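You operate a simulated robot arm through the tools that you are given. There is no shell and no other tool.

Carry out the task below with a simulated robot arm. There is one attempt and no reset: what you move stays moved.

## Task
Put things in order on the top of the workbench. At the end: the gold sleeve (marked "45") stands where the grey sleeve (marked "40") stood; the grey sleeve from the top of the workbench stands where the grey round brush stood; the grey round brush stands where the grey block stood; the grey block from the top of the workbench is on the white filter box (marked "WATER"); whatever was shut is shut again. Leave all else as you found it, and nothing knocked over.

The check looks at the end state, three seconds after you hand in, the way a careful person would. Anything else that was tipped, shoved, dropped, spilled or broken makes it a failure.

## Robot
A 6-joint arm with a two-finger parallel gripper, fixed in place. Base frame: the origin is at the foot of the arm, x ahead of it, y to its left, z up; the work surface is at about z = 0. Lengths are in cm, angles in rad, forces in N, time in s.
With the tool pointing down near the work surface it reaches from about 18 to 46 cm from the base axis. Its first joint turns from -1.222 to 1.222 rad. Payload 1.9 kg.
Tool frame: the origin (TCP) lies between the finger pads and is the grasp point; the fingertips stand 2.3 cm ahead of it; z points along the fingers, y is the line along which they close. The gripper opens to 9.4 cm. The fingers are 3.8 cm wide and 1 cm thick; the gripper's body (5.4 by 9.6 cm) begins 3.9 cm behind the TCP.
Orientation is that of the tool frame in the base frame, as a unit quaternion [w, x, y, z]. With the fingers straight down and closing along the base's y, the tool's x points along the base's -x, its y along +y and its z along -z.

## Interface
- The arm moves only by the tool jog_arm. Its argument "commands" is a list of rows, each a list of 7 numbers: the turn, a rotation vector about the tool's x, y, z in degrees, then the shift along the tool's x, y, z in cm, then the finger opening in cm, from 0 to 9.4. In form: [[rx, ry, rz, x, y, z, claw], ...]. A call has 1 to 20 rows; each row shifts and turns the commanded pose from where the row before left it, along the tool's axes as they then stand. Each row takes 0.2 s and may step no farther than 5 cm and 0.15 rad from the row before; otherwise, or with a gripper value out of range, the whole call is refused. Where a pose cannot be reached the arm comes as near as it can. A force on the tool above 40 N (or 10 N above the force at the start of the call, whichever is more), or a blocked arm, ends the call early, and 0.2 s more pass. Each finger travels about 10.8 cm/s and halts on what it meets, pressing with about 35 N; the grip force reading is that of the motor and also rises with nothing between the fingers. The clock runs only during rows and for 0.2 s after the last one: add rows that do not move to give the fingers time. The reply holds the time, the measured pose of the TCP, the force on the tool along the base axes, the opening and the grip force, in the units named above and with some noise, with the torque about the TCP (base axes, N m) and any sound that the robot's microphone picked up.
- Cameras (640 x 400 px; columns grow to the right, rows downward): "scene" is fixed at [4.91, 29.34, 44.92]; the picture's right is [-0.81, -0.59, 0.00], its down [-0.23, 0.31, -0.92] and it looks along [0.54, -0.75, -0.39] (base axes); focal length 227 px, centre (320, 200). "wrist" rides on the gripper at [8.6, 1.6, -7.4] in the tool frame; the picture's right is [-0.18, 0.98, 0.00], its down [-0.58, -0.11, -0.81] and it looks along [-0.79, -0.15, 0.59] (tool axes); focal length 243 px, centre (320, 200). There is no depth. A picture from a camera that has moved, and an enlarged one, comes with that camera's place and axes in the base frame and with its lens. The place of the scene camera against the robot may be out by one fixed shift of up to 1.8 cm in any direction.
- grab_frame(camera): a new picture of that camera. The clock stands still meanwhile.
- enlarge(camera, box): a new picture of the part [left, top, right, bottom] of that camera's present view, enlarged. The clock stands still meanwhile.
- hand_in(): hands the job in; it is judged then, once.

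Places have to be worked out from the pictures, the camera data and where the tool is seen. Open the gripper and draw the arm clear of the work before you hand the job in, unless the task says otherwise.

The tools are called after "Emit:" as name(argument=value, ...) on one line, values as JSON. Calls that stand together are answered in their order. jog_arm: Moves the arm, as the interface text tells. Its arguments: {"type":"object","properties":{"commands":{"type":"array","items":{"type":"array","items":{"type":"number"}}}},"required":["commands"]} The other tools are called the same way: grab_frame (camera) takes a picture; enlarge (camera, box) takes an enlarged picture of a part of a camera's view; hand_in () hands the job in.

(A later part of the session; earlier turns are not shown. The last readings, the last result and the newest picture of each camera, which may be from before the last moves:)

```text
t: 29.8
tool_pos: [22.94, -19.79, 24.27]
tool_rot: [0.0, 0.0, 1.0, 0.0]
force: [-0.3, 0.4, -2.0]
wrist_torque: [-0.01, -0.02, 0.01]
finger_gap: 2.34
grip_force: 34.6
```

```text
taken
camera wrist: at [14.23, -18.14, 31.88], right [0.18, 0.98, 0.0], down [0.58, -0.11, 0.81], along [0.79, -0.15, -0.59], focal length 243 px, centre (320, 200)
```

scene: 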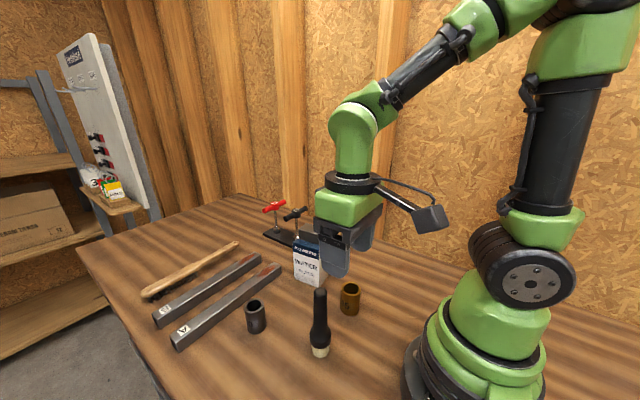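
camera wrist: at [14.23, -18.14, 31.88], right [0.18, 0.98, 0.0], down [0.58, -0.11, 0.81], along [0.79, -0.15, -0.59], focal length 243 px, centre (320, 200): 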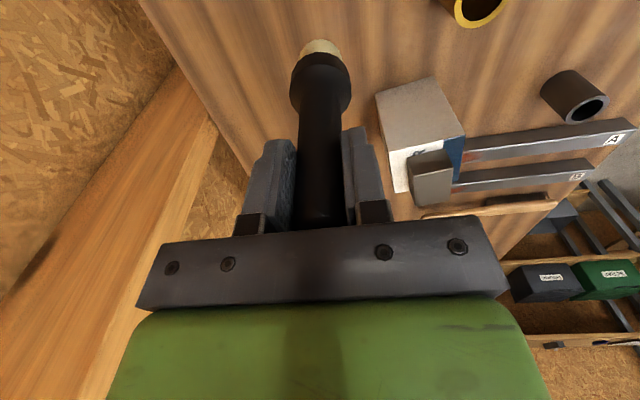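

Now over the block's former place at (23.0, -19.8). I'll lower until the foot is about 4 mm above the surface.

Emit:
jog_arm(commands=[[0, 0, 0, -0.05, 0, 1.5, 1.2], [0, 0, 0, 0, 0, 2.5, 1.2], [0, 0, 0, 0, 0, 2.5, 1.2], [0, 0, 0, 0, 0, 2.5, 1.2], [0, 0, 0, 0, 0, 1.8, 1.2], [0, 0, 0, 0, 0, 0.8, 1.2], [0, 0, 0, 0, 0, 0, 1.2], [0, 0, 0, 0, 0, 0, 1.2]])

Emit:
enlarge(camera="scene", box=[330, 200, 420, 300])

Emit:
grab_frame(camera="wrist")

```text
t: 31.6
tool_pos: [23.08, -19.94, 12.59]
tool_rot: [-0.001, 0.0, 1.0, 0.001]
force: [0.2, -0.1, -0.8]
wrist_torque: [0.02, -0.05, -0.02]
finger_gap: 2.36
grip_force: 34.9
```

```text
4.00 times, centred on (375, 250) of scene
camera zoom: at [4.91, 29.34, 44.92], right [-0.81, -0.59, 0.0], down [-0.23, 0.31, -0.92], along [0.54, -0.75, -0.39], focal length 908 px, centre (100, 0)
```

zoom: 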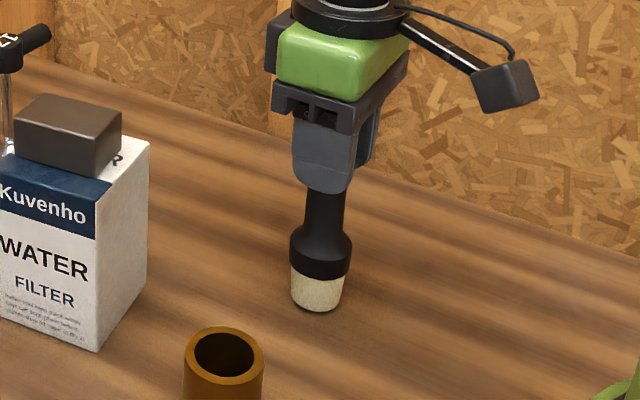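

```text
taken
camera wrist: at [14.39, -18.12, 20.19], right [0.18, 0.98, 0.0], down [0.58, -0.11, 0.81], along [0.79, -0.15, -0.59], focal length 243 px, centre (320, 200)
```

wrist: 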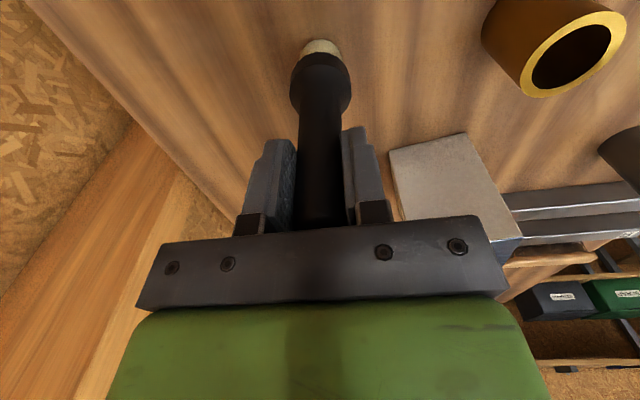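

The brush is upright just above its place. I'll lower in fine steps and watch the force.

Emit:
jog_arm(commands=[[0, 0, 0, 0, 0, 0.2, 1.2], [0, 0, 0, 0, 0, 0, 1.2], [0, 0, 0, 0, 0, 0.08, 1.2], [0, 0, 0, 0, 0, 0, 1.2], [0, 0, 0, 0, 0, 0, 1.2]])

```text
t: 32.8
tool_pos: [23.1, -19.61, 12.34]
tool_rot: [0.0, 0.001, 1.0, 0.001]
force: [-0.3, -0.9, -0.9]
wrist_torque: [-0.01, -0.02, 0.0]
finger_gap: 2.37
grip_force: 34.8
```

No contact yet, so I'll continue in small steps.

Emit:
jog_arm(commands=[[0, 0, 0, 0, 0, 0.05, 1.2], [0, 0, 0, 0, 0, 0, 1.2]])

Emit:
jog_arm(commands=[[0, 0, 0, 0, 0, 0.04, 1.2], [0, 0, 0, 0, 0, 0, 1.2]])

```text
t: 33.4
tool_pos: [23.04, -19.71, 12.34]
tool_rot: [0.0, 0.0, 1.0, 0.001]
force: [-0.4, 0.3, -0.6]
wrist_torque: [-0.03, -0.03, -0.01]
finger_gap: 2.34
grip_force: 34.9
```

```text
t: 34.0
tool_pos: [23.09, -19.74, 12.37]
tool_rot: [0.0, -0.001, 1.0, 0.001]
force: [-0.1, -0.3, -0.2]
wrist_torque: [0.03, -0.02, 0.01]
finger_gap: 2.38
grip_force: 34.9
```

Readings still look like free air or very light contact. I'll take two more small steps.

Emit:
jog_arm(commands=[[0, 0, 0, 0, 0, 0.05, 1.2], [0, 0, 0, 0, 0, 0, 1.2], [0, 0, 0, 0, 0, 0, 1.2]])

Emit:
enlarge(camera="scene", box=[350, 240, 400, 290])

```text
t: 34.8
tool_pos: [23.08, -19.87, 12.26]
tool_rot: [-0.001, 0.001, 1.0, 0.001]
force: [-3.3, -0.3, 10.6]
wrist_torque: [-0.04, 0.38, -0.01]
finger_gap: 2.36
grip_force: 35.1
```

```text
8.00 times, centred on (375, 265) of scene
camera zoom: at [4.91, 29.34, 44.92], right [-0.81, -0.59, 0.0], down [-0.23, 0.31, -0.92], along [0.54, -0.75, -0.39], focal length 1817 px, centre (-120, -320)
```

zoom: 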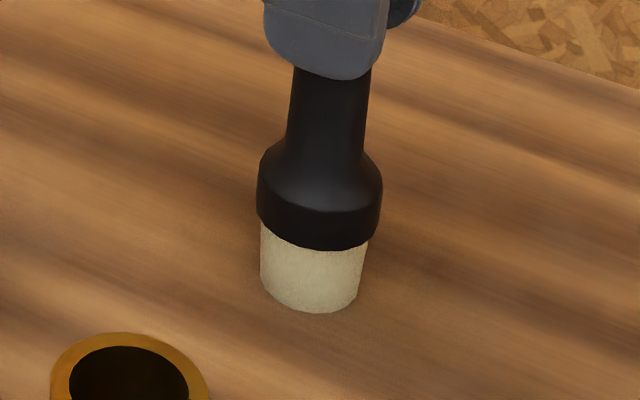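

Contact at about 11 N. I'll ease up slightly to take the pressure off before letting go.

Emit:
jog_arm(commands=[[0, 0, 0, 0, 0, -0.04, 1.2], [0, 0, 0, 0, 0, 0, 1.2], [0, 0, 0, 0, 0, 0, 1.2]])

```text
t: 35.6
tool_pos: [22.86, -19.68, 12.2]
tool_rot: [0.0, 0.0, 1.0, 0.0]
force: [-0.3, 0.1, -1.1]
wrist_torque: [-0.02, -0.03, -0.03]
finger_gap: 2.39
grip_force: 35.3
```

Force is back to just the brush's weight and the foot is within a fraction of a millimetre of the surface. I'll open slowly.

Emit:
jog_arm(commands=[[0, 0, 0, 0, 0, 0.02, 1.2], [0, 0, 0, 0, 0, 0, 1.8], [0, 0, 0, 0, 0, 0, 2.2], [0, 0, 0, 0, 0, 0, 2.4], [0, 0, 0, 0, 0, 0, 2.6], [0, 0, 0, 0, 0, 0, 2.9], [0, 0, 0, 0, 0, 0, 3.4], [0, 0, 0, 0, 0, 0, 4.2], [0, 0, 0, 0, 0, 0, 5.2], [0, 0, 0, 0, 0, 0, 6], [0, 0, 0, 0, 0, 0, 6]])

Emit:
grab_frame(camera="wrist")

Emit:
enlarge(camera="scene", box=[330, 200, 420, 300])

```text
t: 38.0
tool_pos: [23.05, -19.77, 12.33]
tool_rot: [0.0, 0.0, 1.0, 0.001]
force: [-0.4, 0.1, -0.3]
wrist_torque: [-0.01, 0.0, 0.0]
finger_gap: 5.97
grip_force: 0.0
```

```text
taken
camera wrist: at [14.36, -18.09, 19.78], right [0.18, 0.98, 0.0], down [0.58, -0.11, 0.81], along [0.79, -0.15, -0.59], focal length 243 px, centre (320, 200)
```

wrist: 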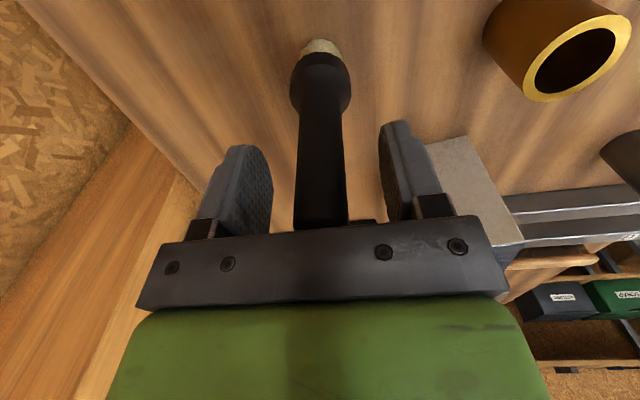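

```text
4.00 times, centred on (375, 250) of scene
camera zoom: at [4.91, 29.34, 44.92], right [-0.81, -0.59, 0.0], down [-0.23, 0.31, -0.92], along [0.54, -0.75, -0.39], focal length 908 px, centre (100, 0)
```

zoom: 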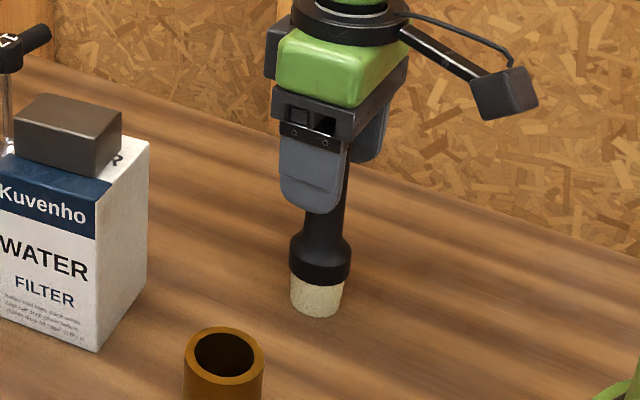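

The brush stands upright by itself at the block's place. I'll rise straight up clear of it and travel over to the grey sleeve.

Emit:
jog_arm(commands=[[0, 0, 0, 0, 0, -1.5, 6], [0, 0, 0, 0, 0, -3, 6], [0, 0, 0, 0, 0, -4, 6], [0, 0, 0, 0, 0, -3.5, 6], [0, 0, 0, -1.2, 3.32, 0, 6], [0, 0, 0, -1.2, 3.32, 0, 6], [0, 0, 0, -1.2, 3.32, 0, 6], [0, 0, 0, -1.2, 3.32, 0, 6], [0, 0, 0, -1.2, 3.32, 0, 6], [0, 0, 0, -1.2, 3.32, 0, 6.5], [0, 0, 0, -1.2, 3.32, 0, 6.5], [0, 0, 0, -1.2, 3.32, 0, 6.5], [0, 0, 0, -1.2, 3.32, 0, 6.5], [0, 0, 0, 0, 0, 0, 6.5], [0, 0, 0, 0, 0, 0, 6.5]])

Emit:
grab_frame(camera="wrist")

Emit:
grab_frame(camera="scene")

```text
t: 41.2
tool_pos: [34.07, 10.07, 24.31]
tool_rot: [0.0, 0.0, 1.0, 0.001]
force: [0.8, 0.3, -0.8]
wrist_torque: [0.0, 0.0, 0.05]
finger_gap: 6.52
grip_force: 0.1
```

```text
taken
camera wrist: at [25.32, 11.67, 31.84], right [0.19, 0.98, 0.0], down [0.58, -0.11, 0.81], along [0.79, -0.15, -0.59], focal length 243 px, centre (320, 200)
```

wrist: 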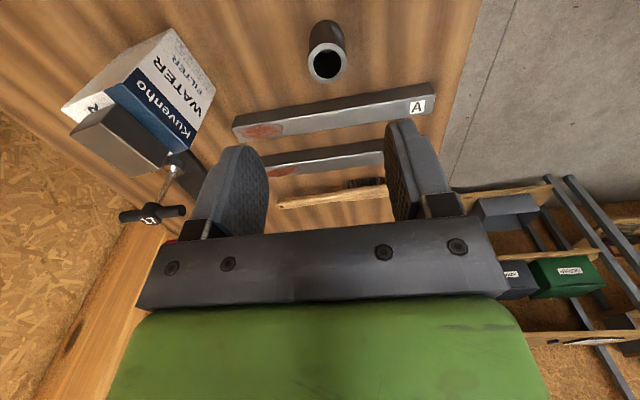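

```text
taken
```

scene: 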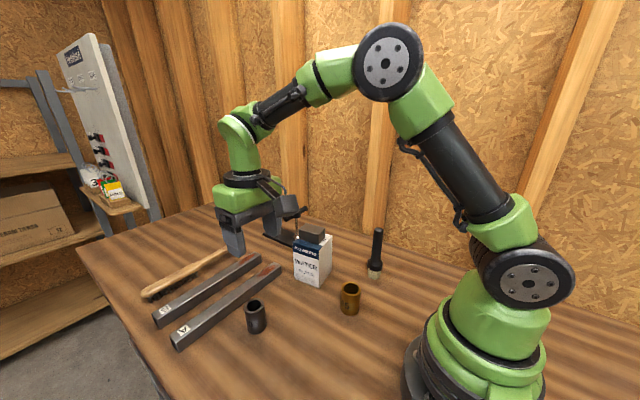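

Emit:
enlarge(camera="wrist", box=[280, 10, 376, 90])

Emit:
enlarge(camera="scene", box=[340, 220, 420, 290])

```text
5.00 times, centred on (328, 50) of wrist
camera zoom: at [25.32, 11.67, 31.84], right [0.19, 0.98, 0.0], down [0.58, -0.11, 0.81], along [0.79, -0.15, -0.59], focal length 1213 px, centre (280, 950)
```

zoom: 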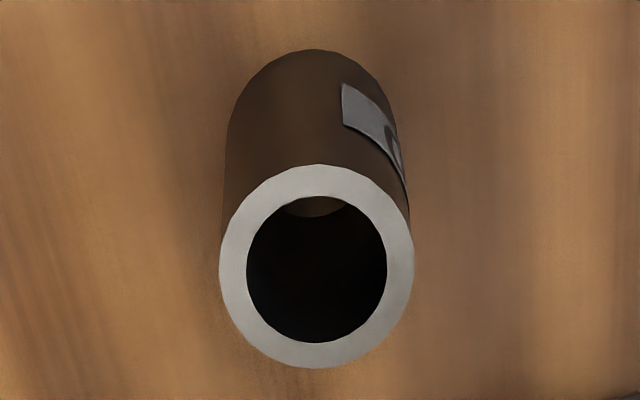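

```text
5.71 times, centred on (380, 255) of scene
camera zoom: at [4.91, 29.34, 44.92], right [-0.81, -0.59, 0.0], down [-0.23, 0.31, -0.92], along [0.54, -0.75, -0.39], focal length 1298 px, centre (-23, -114)
```

zoom: 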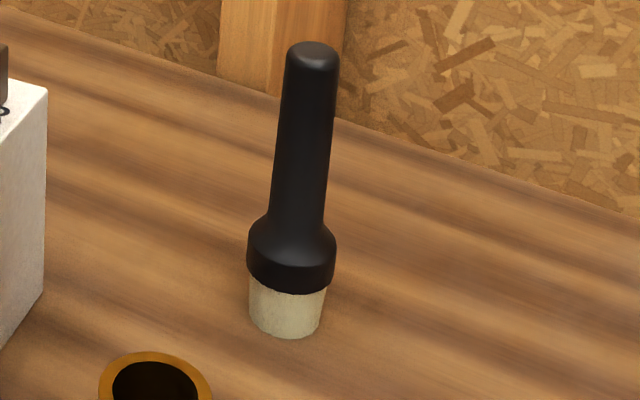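

The brush stands upright. The grey sleeve measures at (36.85, 10.2), 4 cm across and about 6.2 cm tall. I'll move over it and come down to z≈13 to check.

Emit:
jog_arm(commands=[[0, 0, 0, -2.9, 0.15, 0, 6.5], [0, 0, 0, 0, 0, 4, 6.5], [0, 0, 0, 0, 0, 4, 6.5], [0, 0, 0, 0, 0, 3, 6.5], [0, 0, 0, 0, 0, 0, 6.5], [0, 0, 0, 0, 0, 0, 6.5]])

Emit:
grab_frame(camera="wrist")

Emit:
enlarge(camera="scene", box=[180, 200, 340, 360])

```text
t: 42.6
tool_pos: [36.98, 10.25, 13.37]
tool_rot: [0.0, 0.0, 1.0, 0.002]
force: [0.3, 1.3, -0.6]
wrist_torque: [0.01, 0.01, -0.01]
finger_gap: 6.52
grip_force: 0.1
```

```text
taken
camera wrist: at [28.25, 11.88, 20.76], right [0.18, 0.98, 0.0], down [0.58, -0.11, 0.81], along [0.79, -0.15, -0.59], focal length 243 px, centre (320, 200)
```

wrist: 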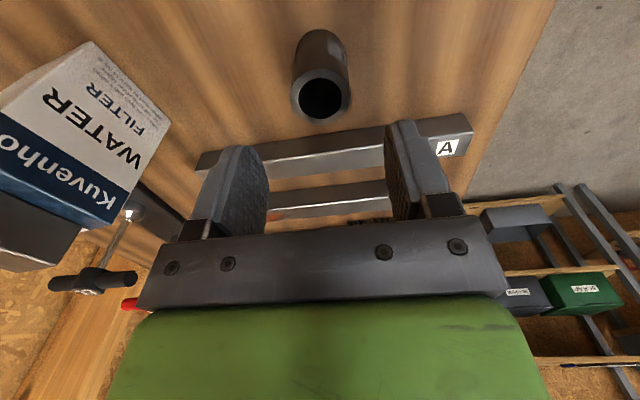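

```text
2.50 times, centred on (260, 280) of scene
camera zoom: at [4.91, 29.34, 44.92], right [-0.81, -0.59, 0.0], down [-0.23, 0.31, -0.92], along [0.54, -0.75, -0.39], focal length 568 px, centre (470, 0)
```

zoom: 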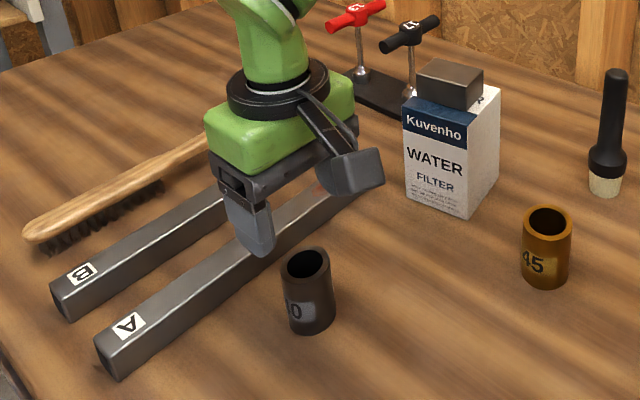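

The sleeve's rim is centred at about (320, 97), just where the tool axis should meet it. I'll come down to z≈3.6 around it.

Emit:
jog_arm(commands=[[0, 0, 0, 0, 0, 3, 6.5], [0, 0, 0, 0, 0, 3, 6.5], [0, 0, 0, 0, 0, 2.3, 6.5], [0, 0, 0, 0, 0, 1.4, 6.5], [0, 0, 0, 0, 0, 0, 6.5], [0, 0, 0, 0, 0, 0, 6.5]])

Emit:
grab_frame(camera="wrist")

Emit:
enlarge(camera="scene", box=[200, 240, 320, 350])

```text
t: 44.0
tool_pos: [36.74, 10.34, 3.5]
tool_rot: [0.0, 0.002, 1.0, 0.001]
force: [-0.1, 0.5, 0.0]
wrist_torque: [0.0, -0.02, -0.03]
finger_gap: 6.52
grip_force: 0.0
```

```text
taken
camera wrist: at [28.1, 11.99, 11.02], right [0.19, 0.98, 0.0], down [0.58, -0.11, 0.81], along [0.79, -0.15, -0.59], focal length 243 px, centre (320, 200)
```

wrist: 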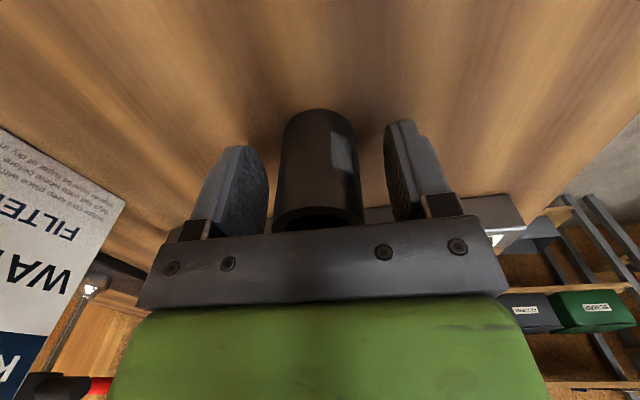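

```text
3.64 times, centred on (260, 295) of scene
camera zoom: at [4.91, 29.34, 44.92], right [-0.81, -0.59, 0.0], down [-0.23, 0.31, -0.92], along [0.54, -0.75, -0.39], focal length 826 px, centre (538, -146)
```

zoom: 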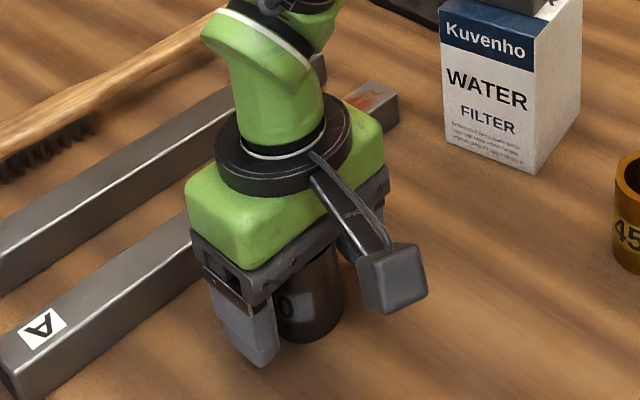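

The sleeve is centred between the pads. I'll close slowly on it.

Emit:
jog_arm(commands=[[0, 0, 0, 0, 0, 0, 5.5], [0, 0, 0, 0, 0, 0, 4.8], [0, 0, 0, 0, 0, 0, 4.4], [0, 0, 0, 0, 0, 0, 4.0], [0, 0, 0, 0, 0, 0, 3.5], [0, 0, 0, 0, 0, 0, 2.8], [0, 0, 0, 0, 0, 0, 2.8]])

Emit:
grab_frame(camera="wrist")

```text
t: 45.6
tool_pos: [36.69, 10.4, 3.51]
tool_rot: [0.0, 0.001, 1.0, 0.001]
force: [-0.6, -2.9, 4.7]
wrist_torque: [-0.27, 0.02, -0.04]
finger_gap: 4.55
grip_force: 35.2
```

```text
taken
camera wrist: at [28.1, 11.99, 11.04], right [0.18, 0.98, 0.0], down [0.58, -0.11, 0.81], along [0.79, -0.15, -0.59], focal length 243 px, centre (320, 200)
```

wrist: 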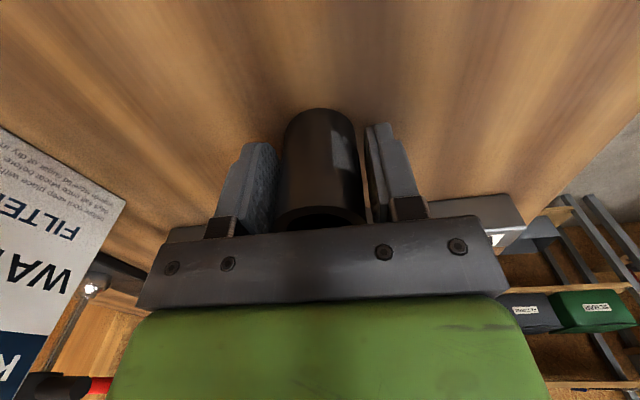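

The gap stopped at 4.55 cm, wider than the 4 cm sleeve, though the motor reads 35 N. I'll look closely at where the fingers touch.

Emit:
enlarge(camera="wrist", box=[220, 90, 440, 250])

Emit:
enlarge(camera="scene", box=[225, 270, 305, 340])

```text
2.50 times, centred on (330, 170) of wrist
camera zoom: at [28.1, 11.99, 11.04], right [0.18, 0.98, 0.0], down [0.58, -0.11, 0.81], along [0.79, -0.15, -0.59], focal length 606 px, centre (295, 275)
```

zoom: 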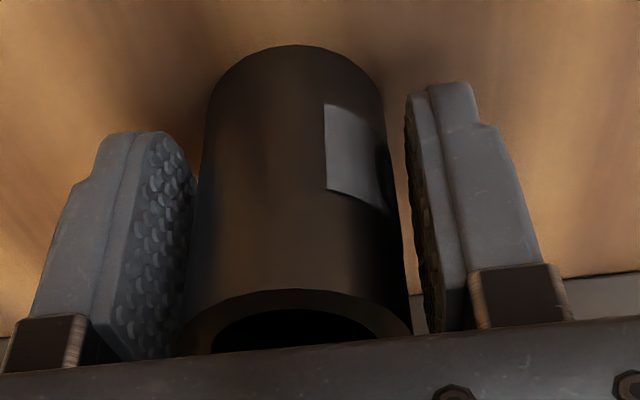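

```text
5.71 times, centred on (265, 305) of scene
camera zoom: at [4.91, 29.34, 44.92], right [-0.81, -0.59, 0.0], down [-0.23, 0.31, -0.92], along [0.54, -0.75, -0.39], focal length 1298 px, centre (634, -400)
```

zoom: 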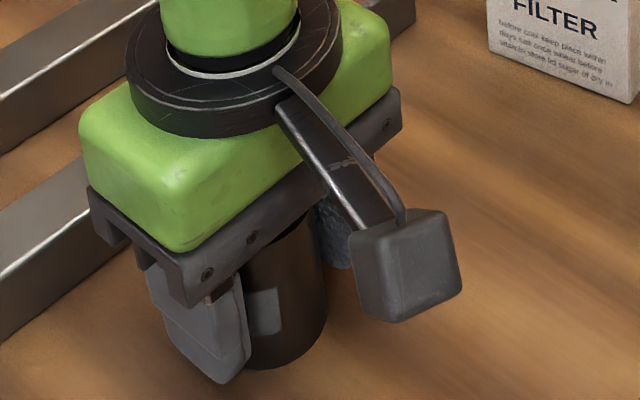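

The fingers seem to have halted evenly on both sides a little short of the sleeve's drawn outline. I'll wait a moment and read again.

Emit:
jog_arm(commands=[[0, 0, 0, 0, 0, 0, 2.8], [0, 0, 0, 0, 0, 0, 2.8], [0, 0, 0, 0, 0, 0, 2.8]])

Emit:
enlarge(camera="wrist", box=[240, 95, 400, 235])

```text
t: 46.4
tool_pos: [36.74, 10.35, 3.53]
tool_rot: [0.0, 0.0, 1.0, 0.001]
force: [-0.6, -3.6, 5.4]
wrist_torque: [-0.29, 0.03, -0.03]
finger_gap: 4.54
grip_force: 35.0
```

```text
2.86 times, centred on (320, 165) of wrist
camera zoom: at [28.1, 11.99, 11.04], right [0.18, 0.98, 0.0], down [0.58, -0.11, 0.81], along [0.79, -0.15, -0.59], focal length 693 px, centre (320, 300)
```

zoom: 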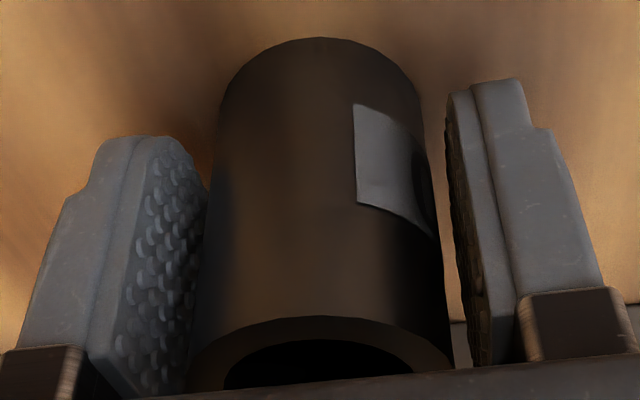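

The reading is steady at 4.54 cm with firm pressure, so the fingers are holding something solid and symmetric. I'll lift just 0.4 cm to test whether the sleeve comes with the gripper.

Emit:
jog_arm(commands=[[0, 0, 0, 0, 0, -0.2, 2.8], [0, 0, 0, 0, 0, -0.2, 2.8], [0, 0, 0, 0, 0, 0, 2.8], [0, 0, 0, 0, 0, 0, 2.8]])

Emit:
enlarge(camera="wrist", box=[240, 95, 400, 235])

Emit:
enlarge(camera="scene", box=[225, 270, 305, 340])

```text
t: 47.4
tool_pos: [36.79, 10.2, 4.02]
tool_rot: [-0.001, 0.0, 1.0, 0.001]
force: [-0.8, 0.0, -2.7]
wrist_torque: [-0.04, -0.04, 0.02]
finger_gap: 4.56
grip_force: 35.0
```

```text
2.86 times, centred on (320, 165) of wrist
camera zoom: at [28.13, 11.95, 11.43], right [0.18, 0.98, 0.0], down [0.58, -0.11, 0.81], along [0.79, -0.15, -0.59], focal length 693 px, centre (320, 300)
```

zoom: 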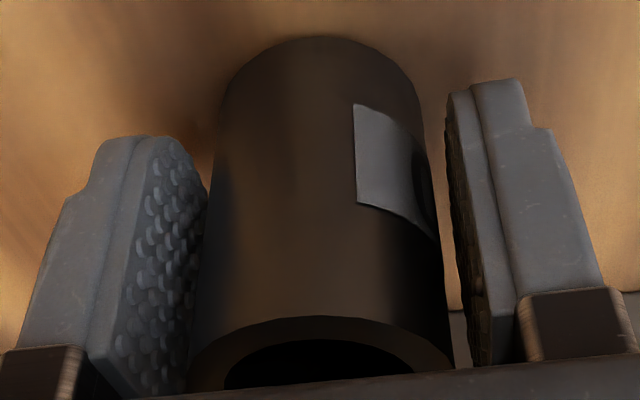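

```text
5.71 times, centred on (265, 305) of scene
camera zoom: at [4.92, 29.34, 44.92], right [-0.81, -0.59, 0.0], down [-0.23, 0.31, -0.92], along [0.54, -0.75, -0.39], focal length 1298 px, centre (634, -400)
```

zoom: 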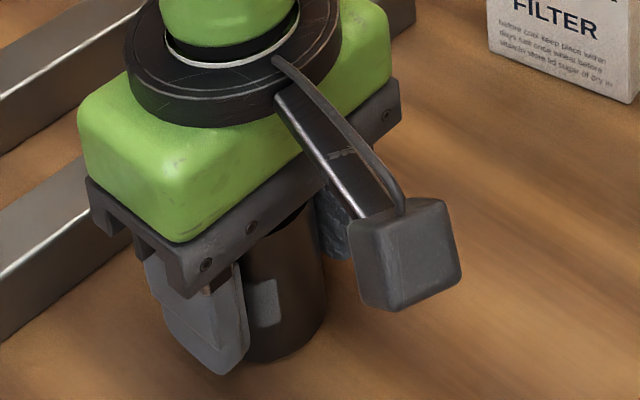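

The sleeve came up with the gripper, with about 2.7 N of weight, so it is held. I'll lift it to about z=16 and carry it to the brush's former place (22.85, 6.28).

Emit:
jog_arm(commands=[[0, 0, 0, 0, 0, -1, 2.8], [0, 0, 0, 0, 0, -2.5, 2.8], [0, 0, 0, 0, 0, -3.5, 2.8], [0, 0, 0, 0, 0, -3.5, 2.8], [0, 0, 0, 0, 0, -1.5, 2.8], [0, 0, 0, 2.0, -0.57, 0, 2.8], [0, 0, 0, 3.0, -0.86, 0, 2.8], [0, 0, 0, 3.5, -1.0, 0, 2.8], [0, 0, 0, 3.5, -1.0, 0, 2.8], [0, 0, 0, 2.05, -0.6, 0, 2.8], [0, 0, 0, 0, 0, 0, 2.8], [0, 0, 0, 0, 0, 0, 2.8]])

Emit:
grab_frame(camera="wrist")

Emit:
grab_frame(camera="scene")

```text
t: 50.0
tool_pos: [22.6, 6.31, 16.1]
tool_rot: [0.0, 0.0, 1.0, 0.001]
force: [-0.6, -0.9, -2.8]
wrist_torque: [0.01, 0.01, -0.01]
finger_gap: 4.53
grip_force: 34.9
```

```text
taken
camera wrist: at [13.99, 7.99, 23.47], right [0.18, 0.98, 0.0], down [0.58, -0.11, 0.81], along [0.79, -0.15, -0.59], focal length 243 px, centre (320, 200)
```

wrist: 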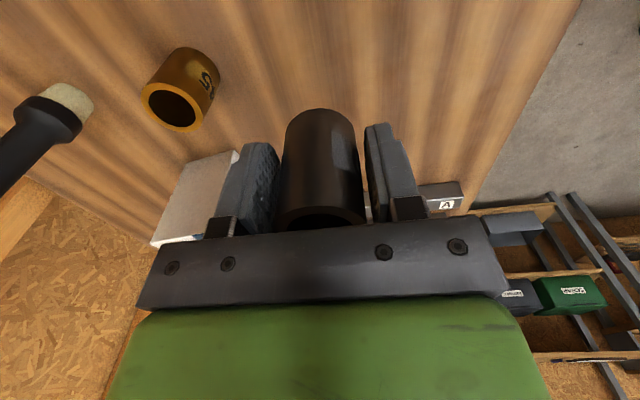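

```text
taken
```

scene: 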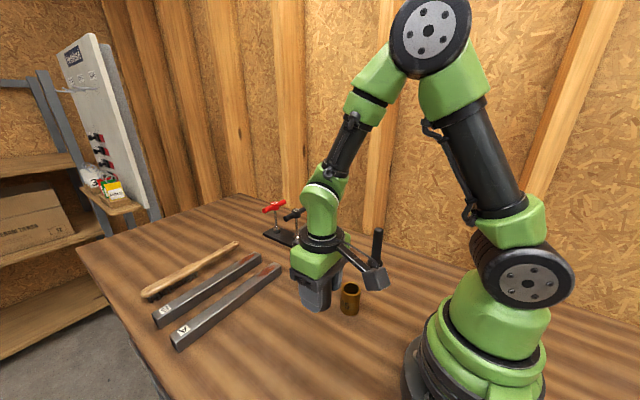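

TCP by the camera pose is (22.66, 6.35). I'll correct slightly and lower to about 4 mm above the surface.

Emit:
jog_arm(commands=[[0, 0, 0, -0.09, -0.07, 1.5, 2.8], [0, 0, 0, 0, 0, 3, 2.8], [0, 0, 0, 0, 0, 3, 2.8], [0, 0, 0, 0, 0, 2.5, 2.8], [0, 0, 0, 0, 0, 1.5, 2.8], [0, 0, 0, 0, 0, 0.5, 2.8], [0, 0, 0, 0, 0, 0, 2.8], [0, 0, 0, 0, 0, 0, 2.8]])

Emit:
grab_frame(camera="wrist")

Emit:
enlarge(camera="scene", box=[270, 260, 390, 370])

```text
t: 51.8
tool_pos: [22.83, 6.16, 3.86]
tool_rot: [0.0, 0.0, 1.0, 0.002]
force: [-0.2, -0.1, -2.6]
wrist_torque: [0.03, 0.0, -0.02]
finger_gap: 4.52
grip_force: 34.9
```

```text
taken
camera wrist: at [14.14, 7.85, 11.45], right [0.18, 0.98, 0.0], down [0.58, -0.11, 0.81], along [0.79, -0.15, -0.59], focal length 243 px, centre (320, 200)
```

wrist: 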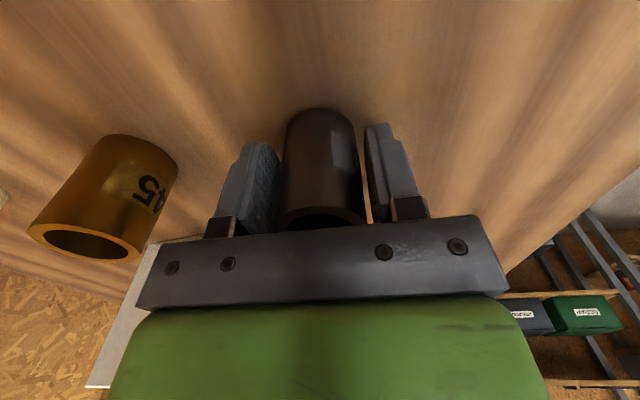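

```text
3.64 times, centred on (330, 315) of scene
camera zoom: at [4.91, 29.34, 44.92], right [-0.81, -0.59, 0.0], down [-0.23, 0.31, -0.92], along [0.54, -0.75, -0.39], focal length 826 px, centre (284, -218)
```

zoom: 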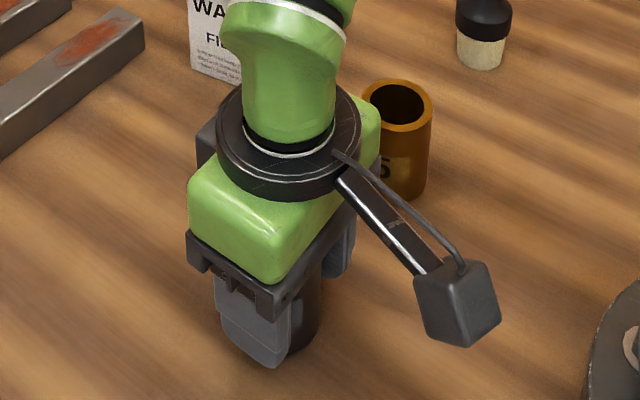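

Close to target; I'll apply a 0.07 cm correction in y and lower in fine steps, watching the force.

Emit:
jog_arm(commands=[[0, 0, 0, 0, 0.07, 0.2, 2.8], [0, 0, 0, 0, 0, 0, 2.8], [0, 0, 0, 0, 0, 0.08, 2.8], [0, 0, 0, 0, 0, 0, 2.8]])

Emit:
jog_arm(commands=[[0, 0, 0, 0, 0, 0.05, 2.8], [0, 0, 0, 0, 0, 0, 2.8], [0, 0, 0, 0, 0, 0, 2.8]])

```text
t: 52.8
tool_pos: [22.89, 6.25, 3.66]
tool_rot: [0.0, 0.0, 1.0, 0.001]
force: [-0.4, -0.4, -3.4]
wrist_torque: [0.03, 0.01, 0.0]
finger_gap: 4.53
grip_force: 34.8
```

```text
t: 53.6
tool_pos: [22.93, 6.28, 3.64]
tool_rot: [0.0, 0.001, 1.0, 0.001]
force: [-0.1, 0.3, -2.7]
wrist_torque: [-0.01, 0.0, 0.0]
finger_gap: 4.53
grip_force: 34.9
```

Still hanging free at -2.7 N. I'll go on in 0.05 cm steps.

Emit:
jog_arm(commands=[[0, 0, 0, 0, 0, 0.05, 2.8], [0, 0, 0, 0, 0, 0, 2.8], [0, 0, 0, 0, 0, 0, 2.8]])

Emit:
grab_frame(camera="wrist")

```text
t: 54.4
tool_pos: [22.89, 6.2, 3.62]
tool_rot: [0.0, 0.0, 1.0, 0.001]
force: [0.2, 0.5, -3.5]
wrist_torque: [-0.03, 0.01, 0.01]
finger_gap: 4.54
grip_force: 35.4
```

```text
taken
camera wrist: at [14.21, 7.85, 11.09], right [0.18, 0.98, 0.0], down [0.58, -0.11, 0.81], along [0.79, -0.15, -0.59], focal length 243 px, centre (320, 200)
```

wrist: 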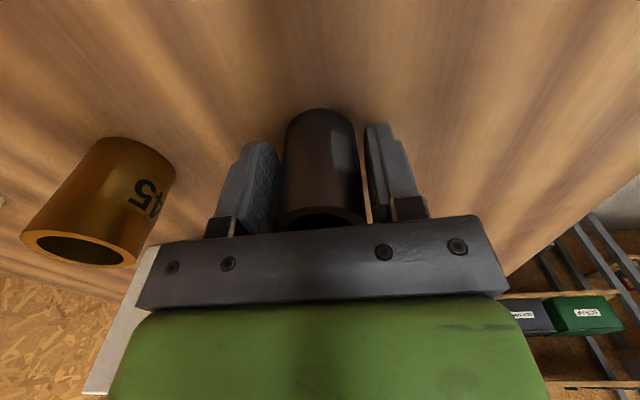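

Camera height says about 0.06 cm to go. I'll correct x and y by 0.07 cm and take another small step down.

Emit:
jog_arm(commands=[[0, 0, 0, 0.07, 0.06, 0, 2.8], [0, 0, 0, 0, 0, 0.05, 2.8], [0, 0, 0, 0, 0, 0, 2.8], [0, 0, 0, 0, 0, 0, 2.8]])

Emit:
jog_arm(commands=[[0, 0, 0, 0, 0, 0.04, 2.8], [0, 0, 0, 0, 0, 0, 2.8], [0, 0, 0, 0, 0, 0, 2.8]])

```text
t: 55.4
tool_pos: [22.83, 6.23, 3.56]
tool_rot: [0.0, 0.001, 1.0, 0.001]
force: [-3.7, -1.9, 26.9]
wrist_torque: [-0.56, -0.06, -0.14]
finger_gap: 4.54
grip_force: 34.7
```

```text
t: 56.2
tool_pos: [22.7, 6.28, 3.46]
tool_rot: [0.0, 0.001, 1.0, 0.001]
force: [-0.2, -13.5, 28.7]
wrist_torque: [-0.76, -0.33, -0.18]
finger_gap: 4.56
grip_force: 35.2
```

That is firm contact (about 29 N). I'll back off in small steps until the force is light.

Emit:
jog_arm(commands=[[0, 0, 0, 0, 0, -0.06, 2.8], [0, 0, 0, 0, 0, 0, 2.8], [0, 0, 0, 0, 0, 0, 2.8]])

Emit:
jog_arm(commands=[[0, 0, 0, 0, 0, -0.03, 2.8], [0, 0, 0, 0, 0, 0, 2.8], [0, 0, 0, 0, 0, 0, 2.8]])

Emit:
grab_frame(camera="wrist")

```text
t: 57.0
tool_pos: [22.85, 6.32, 3.58]
tool_rot: [0.0, 0.0, 1.0, 0.001]
force: [-0.3, -0.2, -3.3]
wrist_torque: [0.01, -0.01, 0.01]
finger_gap: 4.53
grip_force: 35.7
```

```text
t: 57.8
tool_pos: [22.9, 6.26, 3.54]
tool_rot: [0.0, 0.0, 1.0, 0.001]
force: [0.1, -0.6, -2.2]
wrist_torque: [0.01, 0.0, 0.04]
finger_gap: 4.53
grip_force: 35.7
```

```text
taken
camera wrist: at [14.14, 8.0, 11.08], right [0.18, 0.98, 0.0], down [0.58, -0.11, 0.81], along [0.79, -0.15, -0.59], focal length 243 px, centre (320, 200)
```

wrist: 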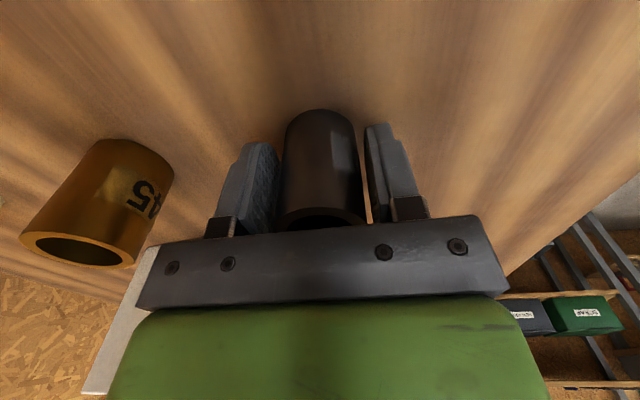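

It is free again with less than 1 mm to the surface, and the position is within about 0.1 cm. I'll lower a hair and open slowly.

Emit:
jog_arm(commands=[[0, 0, 0, 0, -0.04, 0.04, 2.8], [0, 0, 0, 0, 0, 0, 3.8], [0, 0, 0, 0, 0, 0, 4.3], [0, 0, 0, 0, 0, 0, 4.6], [0, 0, 0, 0, 0, 0, 4.8], [0, 0, 0, 0, 0, 0, 5.2], [0, 0, 0, 0, 0, 0, 5.8], [0, 0, 0, 0, 0, 0, 6.5], [0, 0, 0, 0, 0, 0, 6.5]])

Emit:
grab_frame(camera="wrist")

Emit:
enlarge(camera="scene", box=[270, 260, 390, 370])

```text
t: 59.8
tool_pos: [22.9, 6.35, 3.54]
tool_rot: [0.0, 0.001, 1.0, 0.002]
force: [0.0, -0.8, 0.7]
wrist_torque: [-0.02, -0.03, 0.02]
finger_gap: 6.49
grip_force: 0.0
```

```text
taken
camera wrist: at [14.16, 7.94, 11.07], right [0.18, 0.98, 0.0], down [0.58, -0.11, 0.81], along [0.79, -0.15, -0.59], focal length 243 px, centre (320, 200)
```

wrist: 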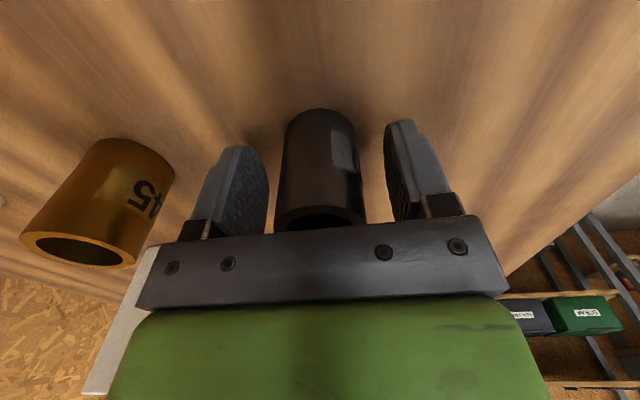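

```text
3.64 times, centred on (330, 315) of scene
camera zoom: at [4.91, 29.34, 44.92], right [-0.81, -0.59, 0.0], down [-0.23, 0.31, -0.92], along [0.54, -0.75, -0.39], focal length 826 px, centre (284, -218)
```

zoom: 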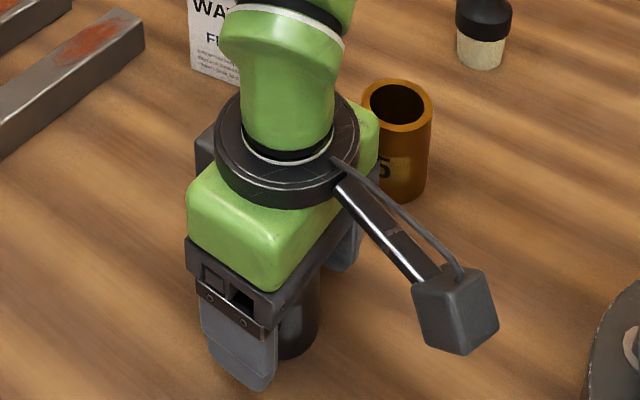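

The sleeve stands at the brush's former place. I'll rise straight up and draw back to a viewing place that shows both the grey sleeve and the gold one.

Emit:
jog_arm(commands=[[0, 0, 0, 0, 0, -1.5, 6.5], [0, 0, 0, 0, 0, -3, 6.5], [0, 0, 0, 0, 0, -4, 6.5], [0, 0, 0, 0, 0, -4, 6.5], [0, 0, 0, 0, 0, -4, 6.5], [0, 0, 0, 0, 0, -4, 6.5], [0, 0, 0, 1.5, -3, -1, 6.5], [0, 0, 0, 1.5, -3, -1, 7], [0, 0, 0, 1.5, 0, 0, 7], [0, 0, 0, 0, 0, 0, 7], [0, 0, 0, 0, 0, 0, 7]])

Emit:
grab_frame(camera="wrist")

Emit:
grab_frame(camera="scene")

```text
t: 62.2
tool_pos: [18.42, 0.15, 26.0]
tool_rot: [-0.001, -0.001, 1.0, 0.001]
force: [0.4, 0.0, 0.5]
wrist_torque: [-0.01, 0.0, 0.02]
finger_gap: 7.02
grip_force: 0.0
```

```text
taken
camera wrist: at [9.62, 1.78, 33.54], right [0.18, 0.98, 0.0], down [0.58, -0.11, 0.81], along [0.79, -0.15, -0.59], focal length 243 px, centre (320, 200)
```

wrist: 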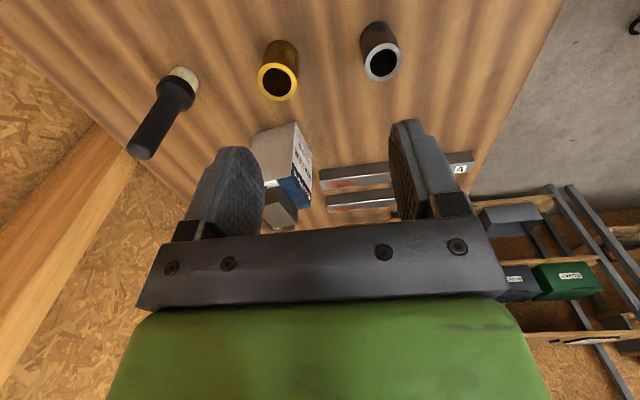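

```text
taken
```

scene: 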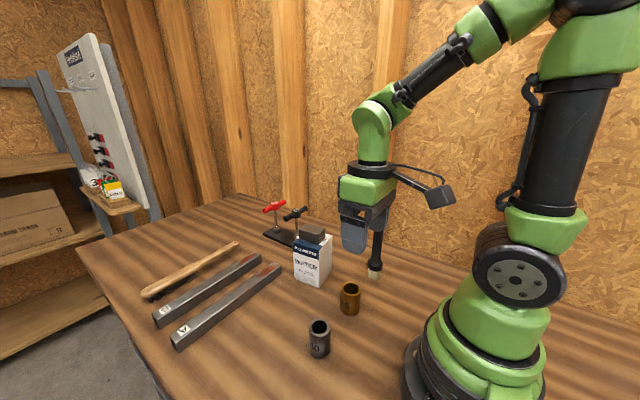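

Emit:
enlarge(camera="wrist", box=[320, 10, 448, 90])

Emit:
enlarge(camera="wrist", box=[220, 30, 348, 110])

Emit:
enlarge(camera="wrist", box=[110, 55, 238, 165])

```text
5.00 times, centred on (384, 50) of wrist
camera zoom: at [9.62, 1.78, 33.54], right [0.18, 0.98, 0.0], down [0.58, -0.11, 0.81], along [0.79, -0.15, -0.59], focal length 1213 px, centre (0, 950)
```

zoom: 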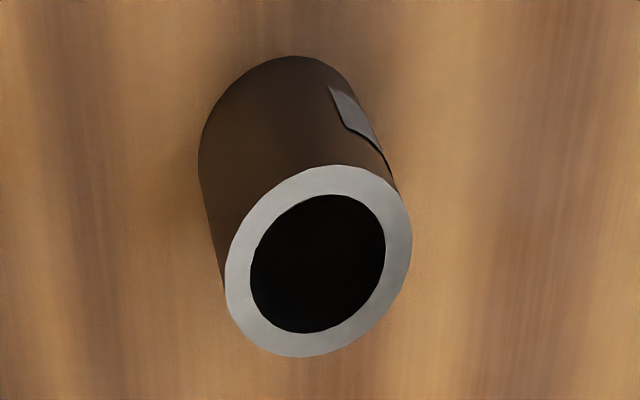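

```text
5.00 times, centred on (284, 70) of wrist
camera zoom: at [9.62, 1.78, 33.54], right [0.18, 0.98, 0.0], down [0.58, -0.11, 0.81], along [0.79, -0.15, -0.59], focal length 1213 px, centre (500, 850)
```

zoom: 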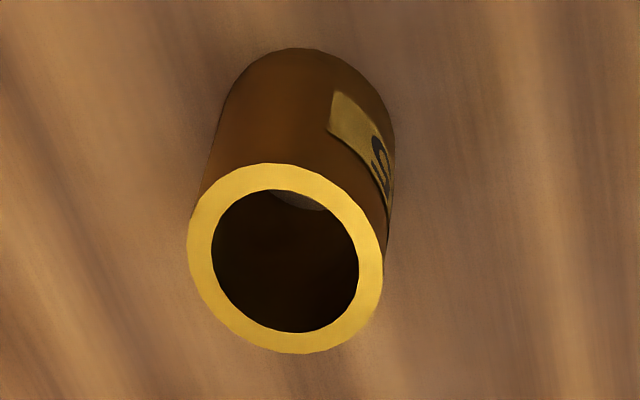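

```text
3.64 times, centred on (174, 110) of wrist
camera zoom: at [9.62, 1.78, 33.54], right [0.18, 0.98, 0.0], down [0.58, -0.11, 0.81], along [0.79, -0.15, -0.59], focal length 882 px, centre (851, 527)
```

zoom: 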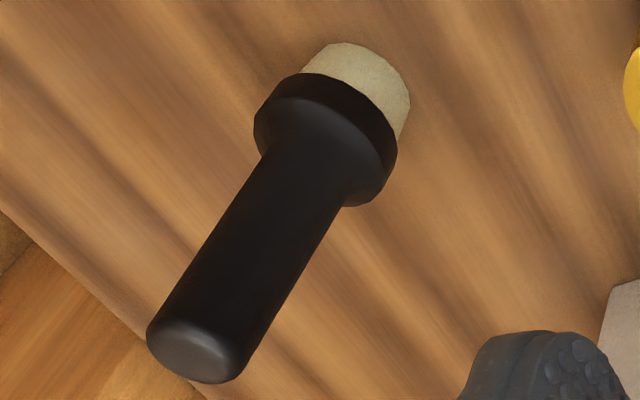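

The grey sleeve measures at (22.96, 6.24), close to the brush's spot, and the brush still stands. The gold sleeve measures at (22.92, -5.75), 4.5 cm across. I'll move above the gold sleeve and check alignment.

Emit:
jog_arm(commands=[[0, 0, 0, -2.31, -2.95, 0, 7], [0, 0, 0, -2.32, -2.94, 0, 7], [0, 0, 0, 0, 0, 4, 7], [0, 0, 0, 0, 0, 4, 7], [0, 0, 0, 0, 0, 4, 7], [0, 0, 0, 0, 0, 0.7, 7], [0, 0, 0, 0, 0, 0, 7], [0, 0, 0, 0, 0, 0, 7]])

Emit:
grab_frame(camera="wrist")

Emit:
enlarge(camera="wrist", box=[240, 30, 400, 130])

```text
t: 64.0
tool_pos: [22.98, -5.72, 13.29]
tool_rot: [0.0, 0.0, 1.0, 0.001]
force: [-0.4, 0.0, -0.1]
wrist_torque: [-0.01, 0.02, 0.01]
finger_gap: 7.02
grip_force: 0.0
```

```text
taken
camera wrist: at [14.37, -4.03, 20.77], right [0.19, 0.98, 0.0], down [0.58, -0.11, 0.81], along [0.79, -0.15, -0.59], focal length 243 px, centre (320, 200)
```

wrist: 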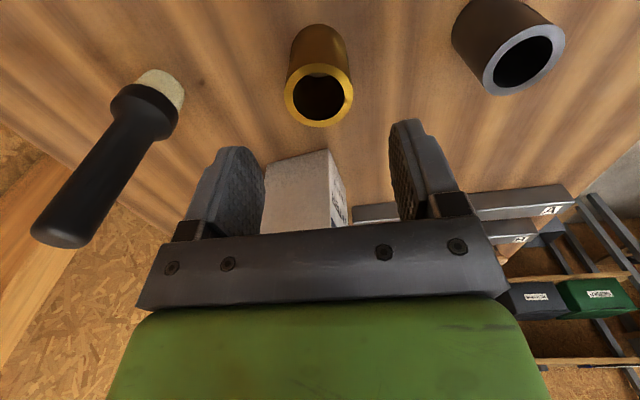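

```text
4.00 times, centred on (320, 80) of wrist
camera zoom: at [14.37, -4.03, 20.77], right [0.19, 0.98, 0.0], down [0.58, -0.11, 0.81], along [0.79, -0.15, -0.59], focal length 970 px, centre (320, 680)
```

zoom: 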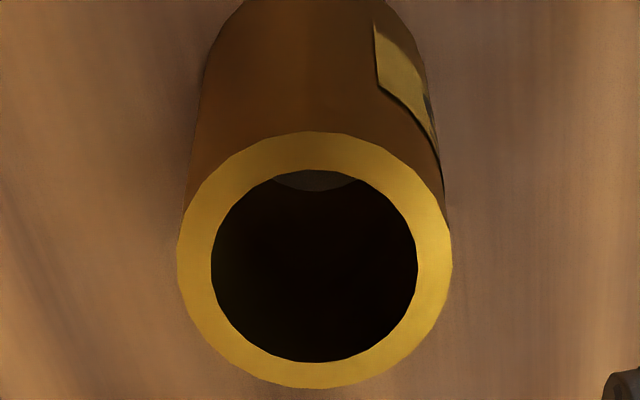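

The rim centre at (318.5, 95) means the sleeve is about 0.1 cm back and 0.1 cm to the right of the tool axis. I'll correct that and come down to z≈3.55.

Emit:
jog_arm(commands=[[0, 0, 0, 0.11, -0.1, 2.5, 7], [0, 0, 0, 0, 0, 3, 7], [0, 0, 0, 0, 0, 2.75, 7], [0, 0, 0, 0, 0, 1.5, 7], [0, 0, 0, 0, 0, 0, 7], [0, 0, 0, 0, 0, 0, 7]])

Emit:
grab_frame(camera="wrist")

Emit:
enlarge(camera="wrist", box=[220, 80, 420, 240])

```text
t: 65.4
tool_pos: [22.77, -5.76, 3.44]
tool_rot: [0.0, 0.0, 1.0, 0.001]
force: [0.5, 0.2, -0.8]
wrist_torque: [-0.02, 0.01, 0.0]
finger_gap: 7.0
grip_force: 0.1
```

```text
taken
camera wrist: at [14.18, -4.09, 11.03], right [0.18, 0.98, 0.0], down [0.58, -0.11, 0.81], along [0.79, -0.15, -0.59], focal length 243 px, centre (320, 200)
```

wrist: 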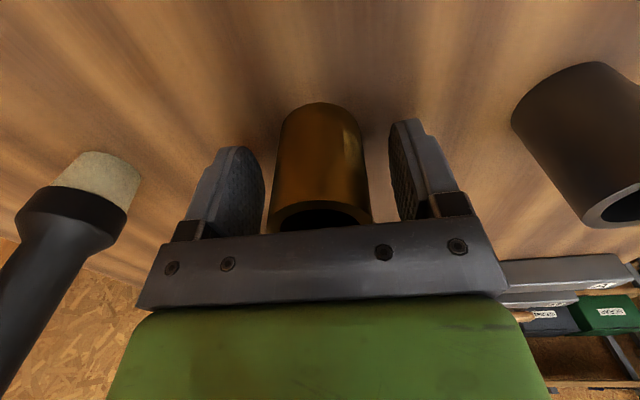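

```text
2.50 times, centred on (320, 160) of wrist
camera zoom: at [14.18, -4.09, 11.03], right [0.18, 0.98, 0.0], down [0.58, -0.11, 0.81], along [0.79, -0.15, -0.59], focal length 606 px, centre (320, 300)
```

zoom: 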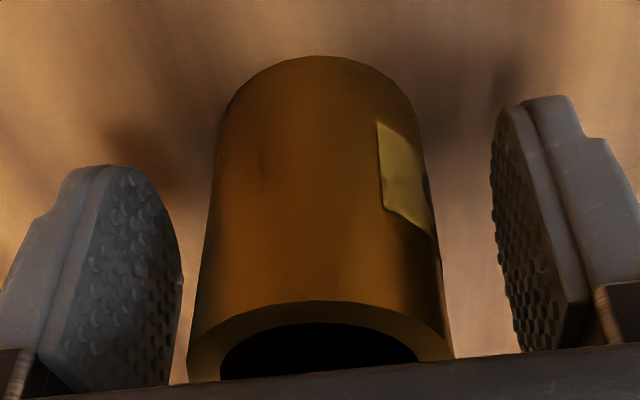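

The gold sleeve is centred between the pads. I'll close slowly on it.

Emit:
jog_arm(commands=[[0, 0, 0, 0, 0, 0, 6.2], [0, 0, 0, 0, 0, 0, 5.6], [0, 0, 0, 0, 0, 0, 5.2], [0, 0, 0, 0, 0, 0, 4.8], [0, 0, 0, 0, 0, 0, 4.4], [0, 0, 0, 0, 0, 0, 3.4], [0, 0, 0, 0, 0, 0, 3.0], [0, 0, 0, 0, 0, 0, 3.0]])

Emit:
grab_frame(camera="wrist")

```text
t: 67.2
tool_pos: [22.96, -5.75, 3.6]
tool_rot: [0.001, 0.0, 1.0, 0.0]
force: [1.0, 2.7, 4.5]
wrist_torque: [-0.11, -0.01, 0.0]
finger_gap: 5.05
grip_force: 35.2
```

```text
taken
camera wrist: at [14.18, -4.09, 11.05], right [0.18, 0.98, 0.0], down [0.58, -0.11, 0.81], along [0.79, -0.15, -0.59], focal length 243 px, centre (320, 200)
```

wrist: 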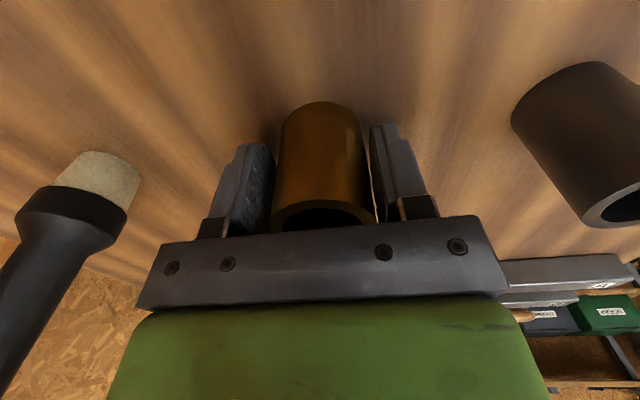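

Held at 5.05 cm with 35 N, the same behaviour as the grey sleeve. I'll lift straight up, then carry it to the grey sleeve's former place (36.87, 10.23).

Emit:
jog_arm(commands=[[0, 0, 0, 0, 0, -0.3, 3], [0, 0, 0, 0, 0, -1, 3], [0, 0, 0, 0, 0, -2.5, 3], [0, 0, 0, 0, 0, -3.5, 3], [0, 0, 0, 0, 0, -3.5, 3], [0, 0, 0, 0, 0, -2.5, 3], [0, 0, 0, 0, 0, 0, 3], [0, 0, 0, 0, 0, 0, 3]])

Emit:
grab_frame(camera="wrist")

```text
t: 69.0
tool_pos: [22.7, -5.7, 16.89]
tool_rot: [0.0, 0.0, 1.0, 0.001]
force: [-0.8, 1.2, -2.7]
wrist_torque: [0.03, -0.02, -0.01]
finger_gap: 5.05
grip_force: 35.5
```

```text
taken
camera wrist: at [14.03, -4.14, 24.39], right [0.18, 0.98, 0.0], down [0.58, -0.11, 0.81], along [0.79, -0.15, -0.59], focal length 243 px, centre (320, 200)
```

wrist: 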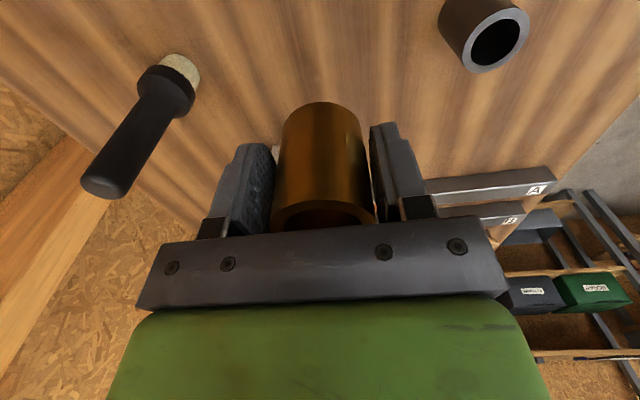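

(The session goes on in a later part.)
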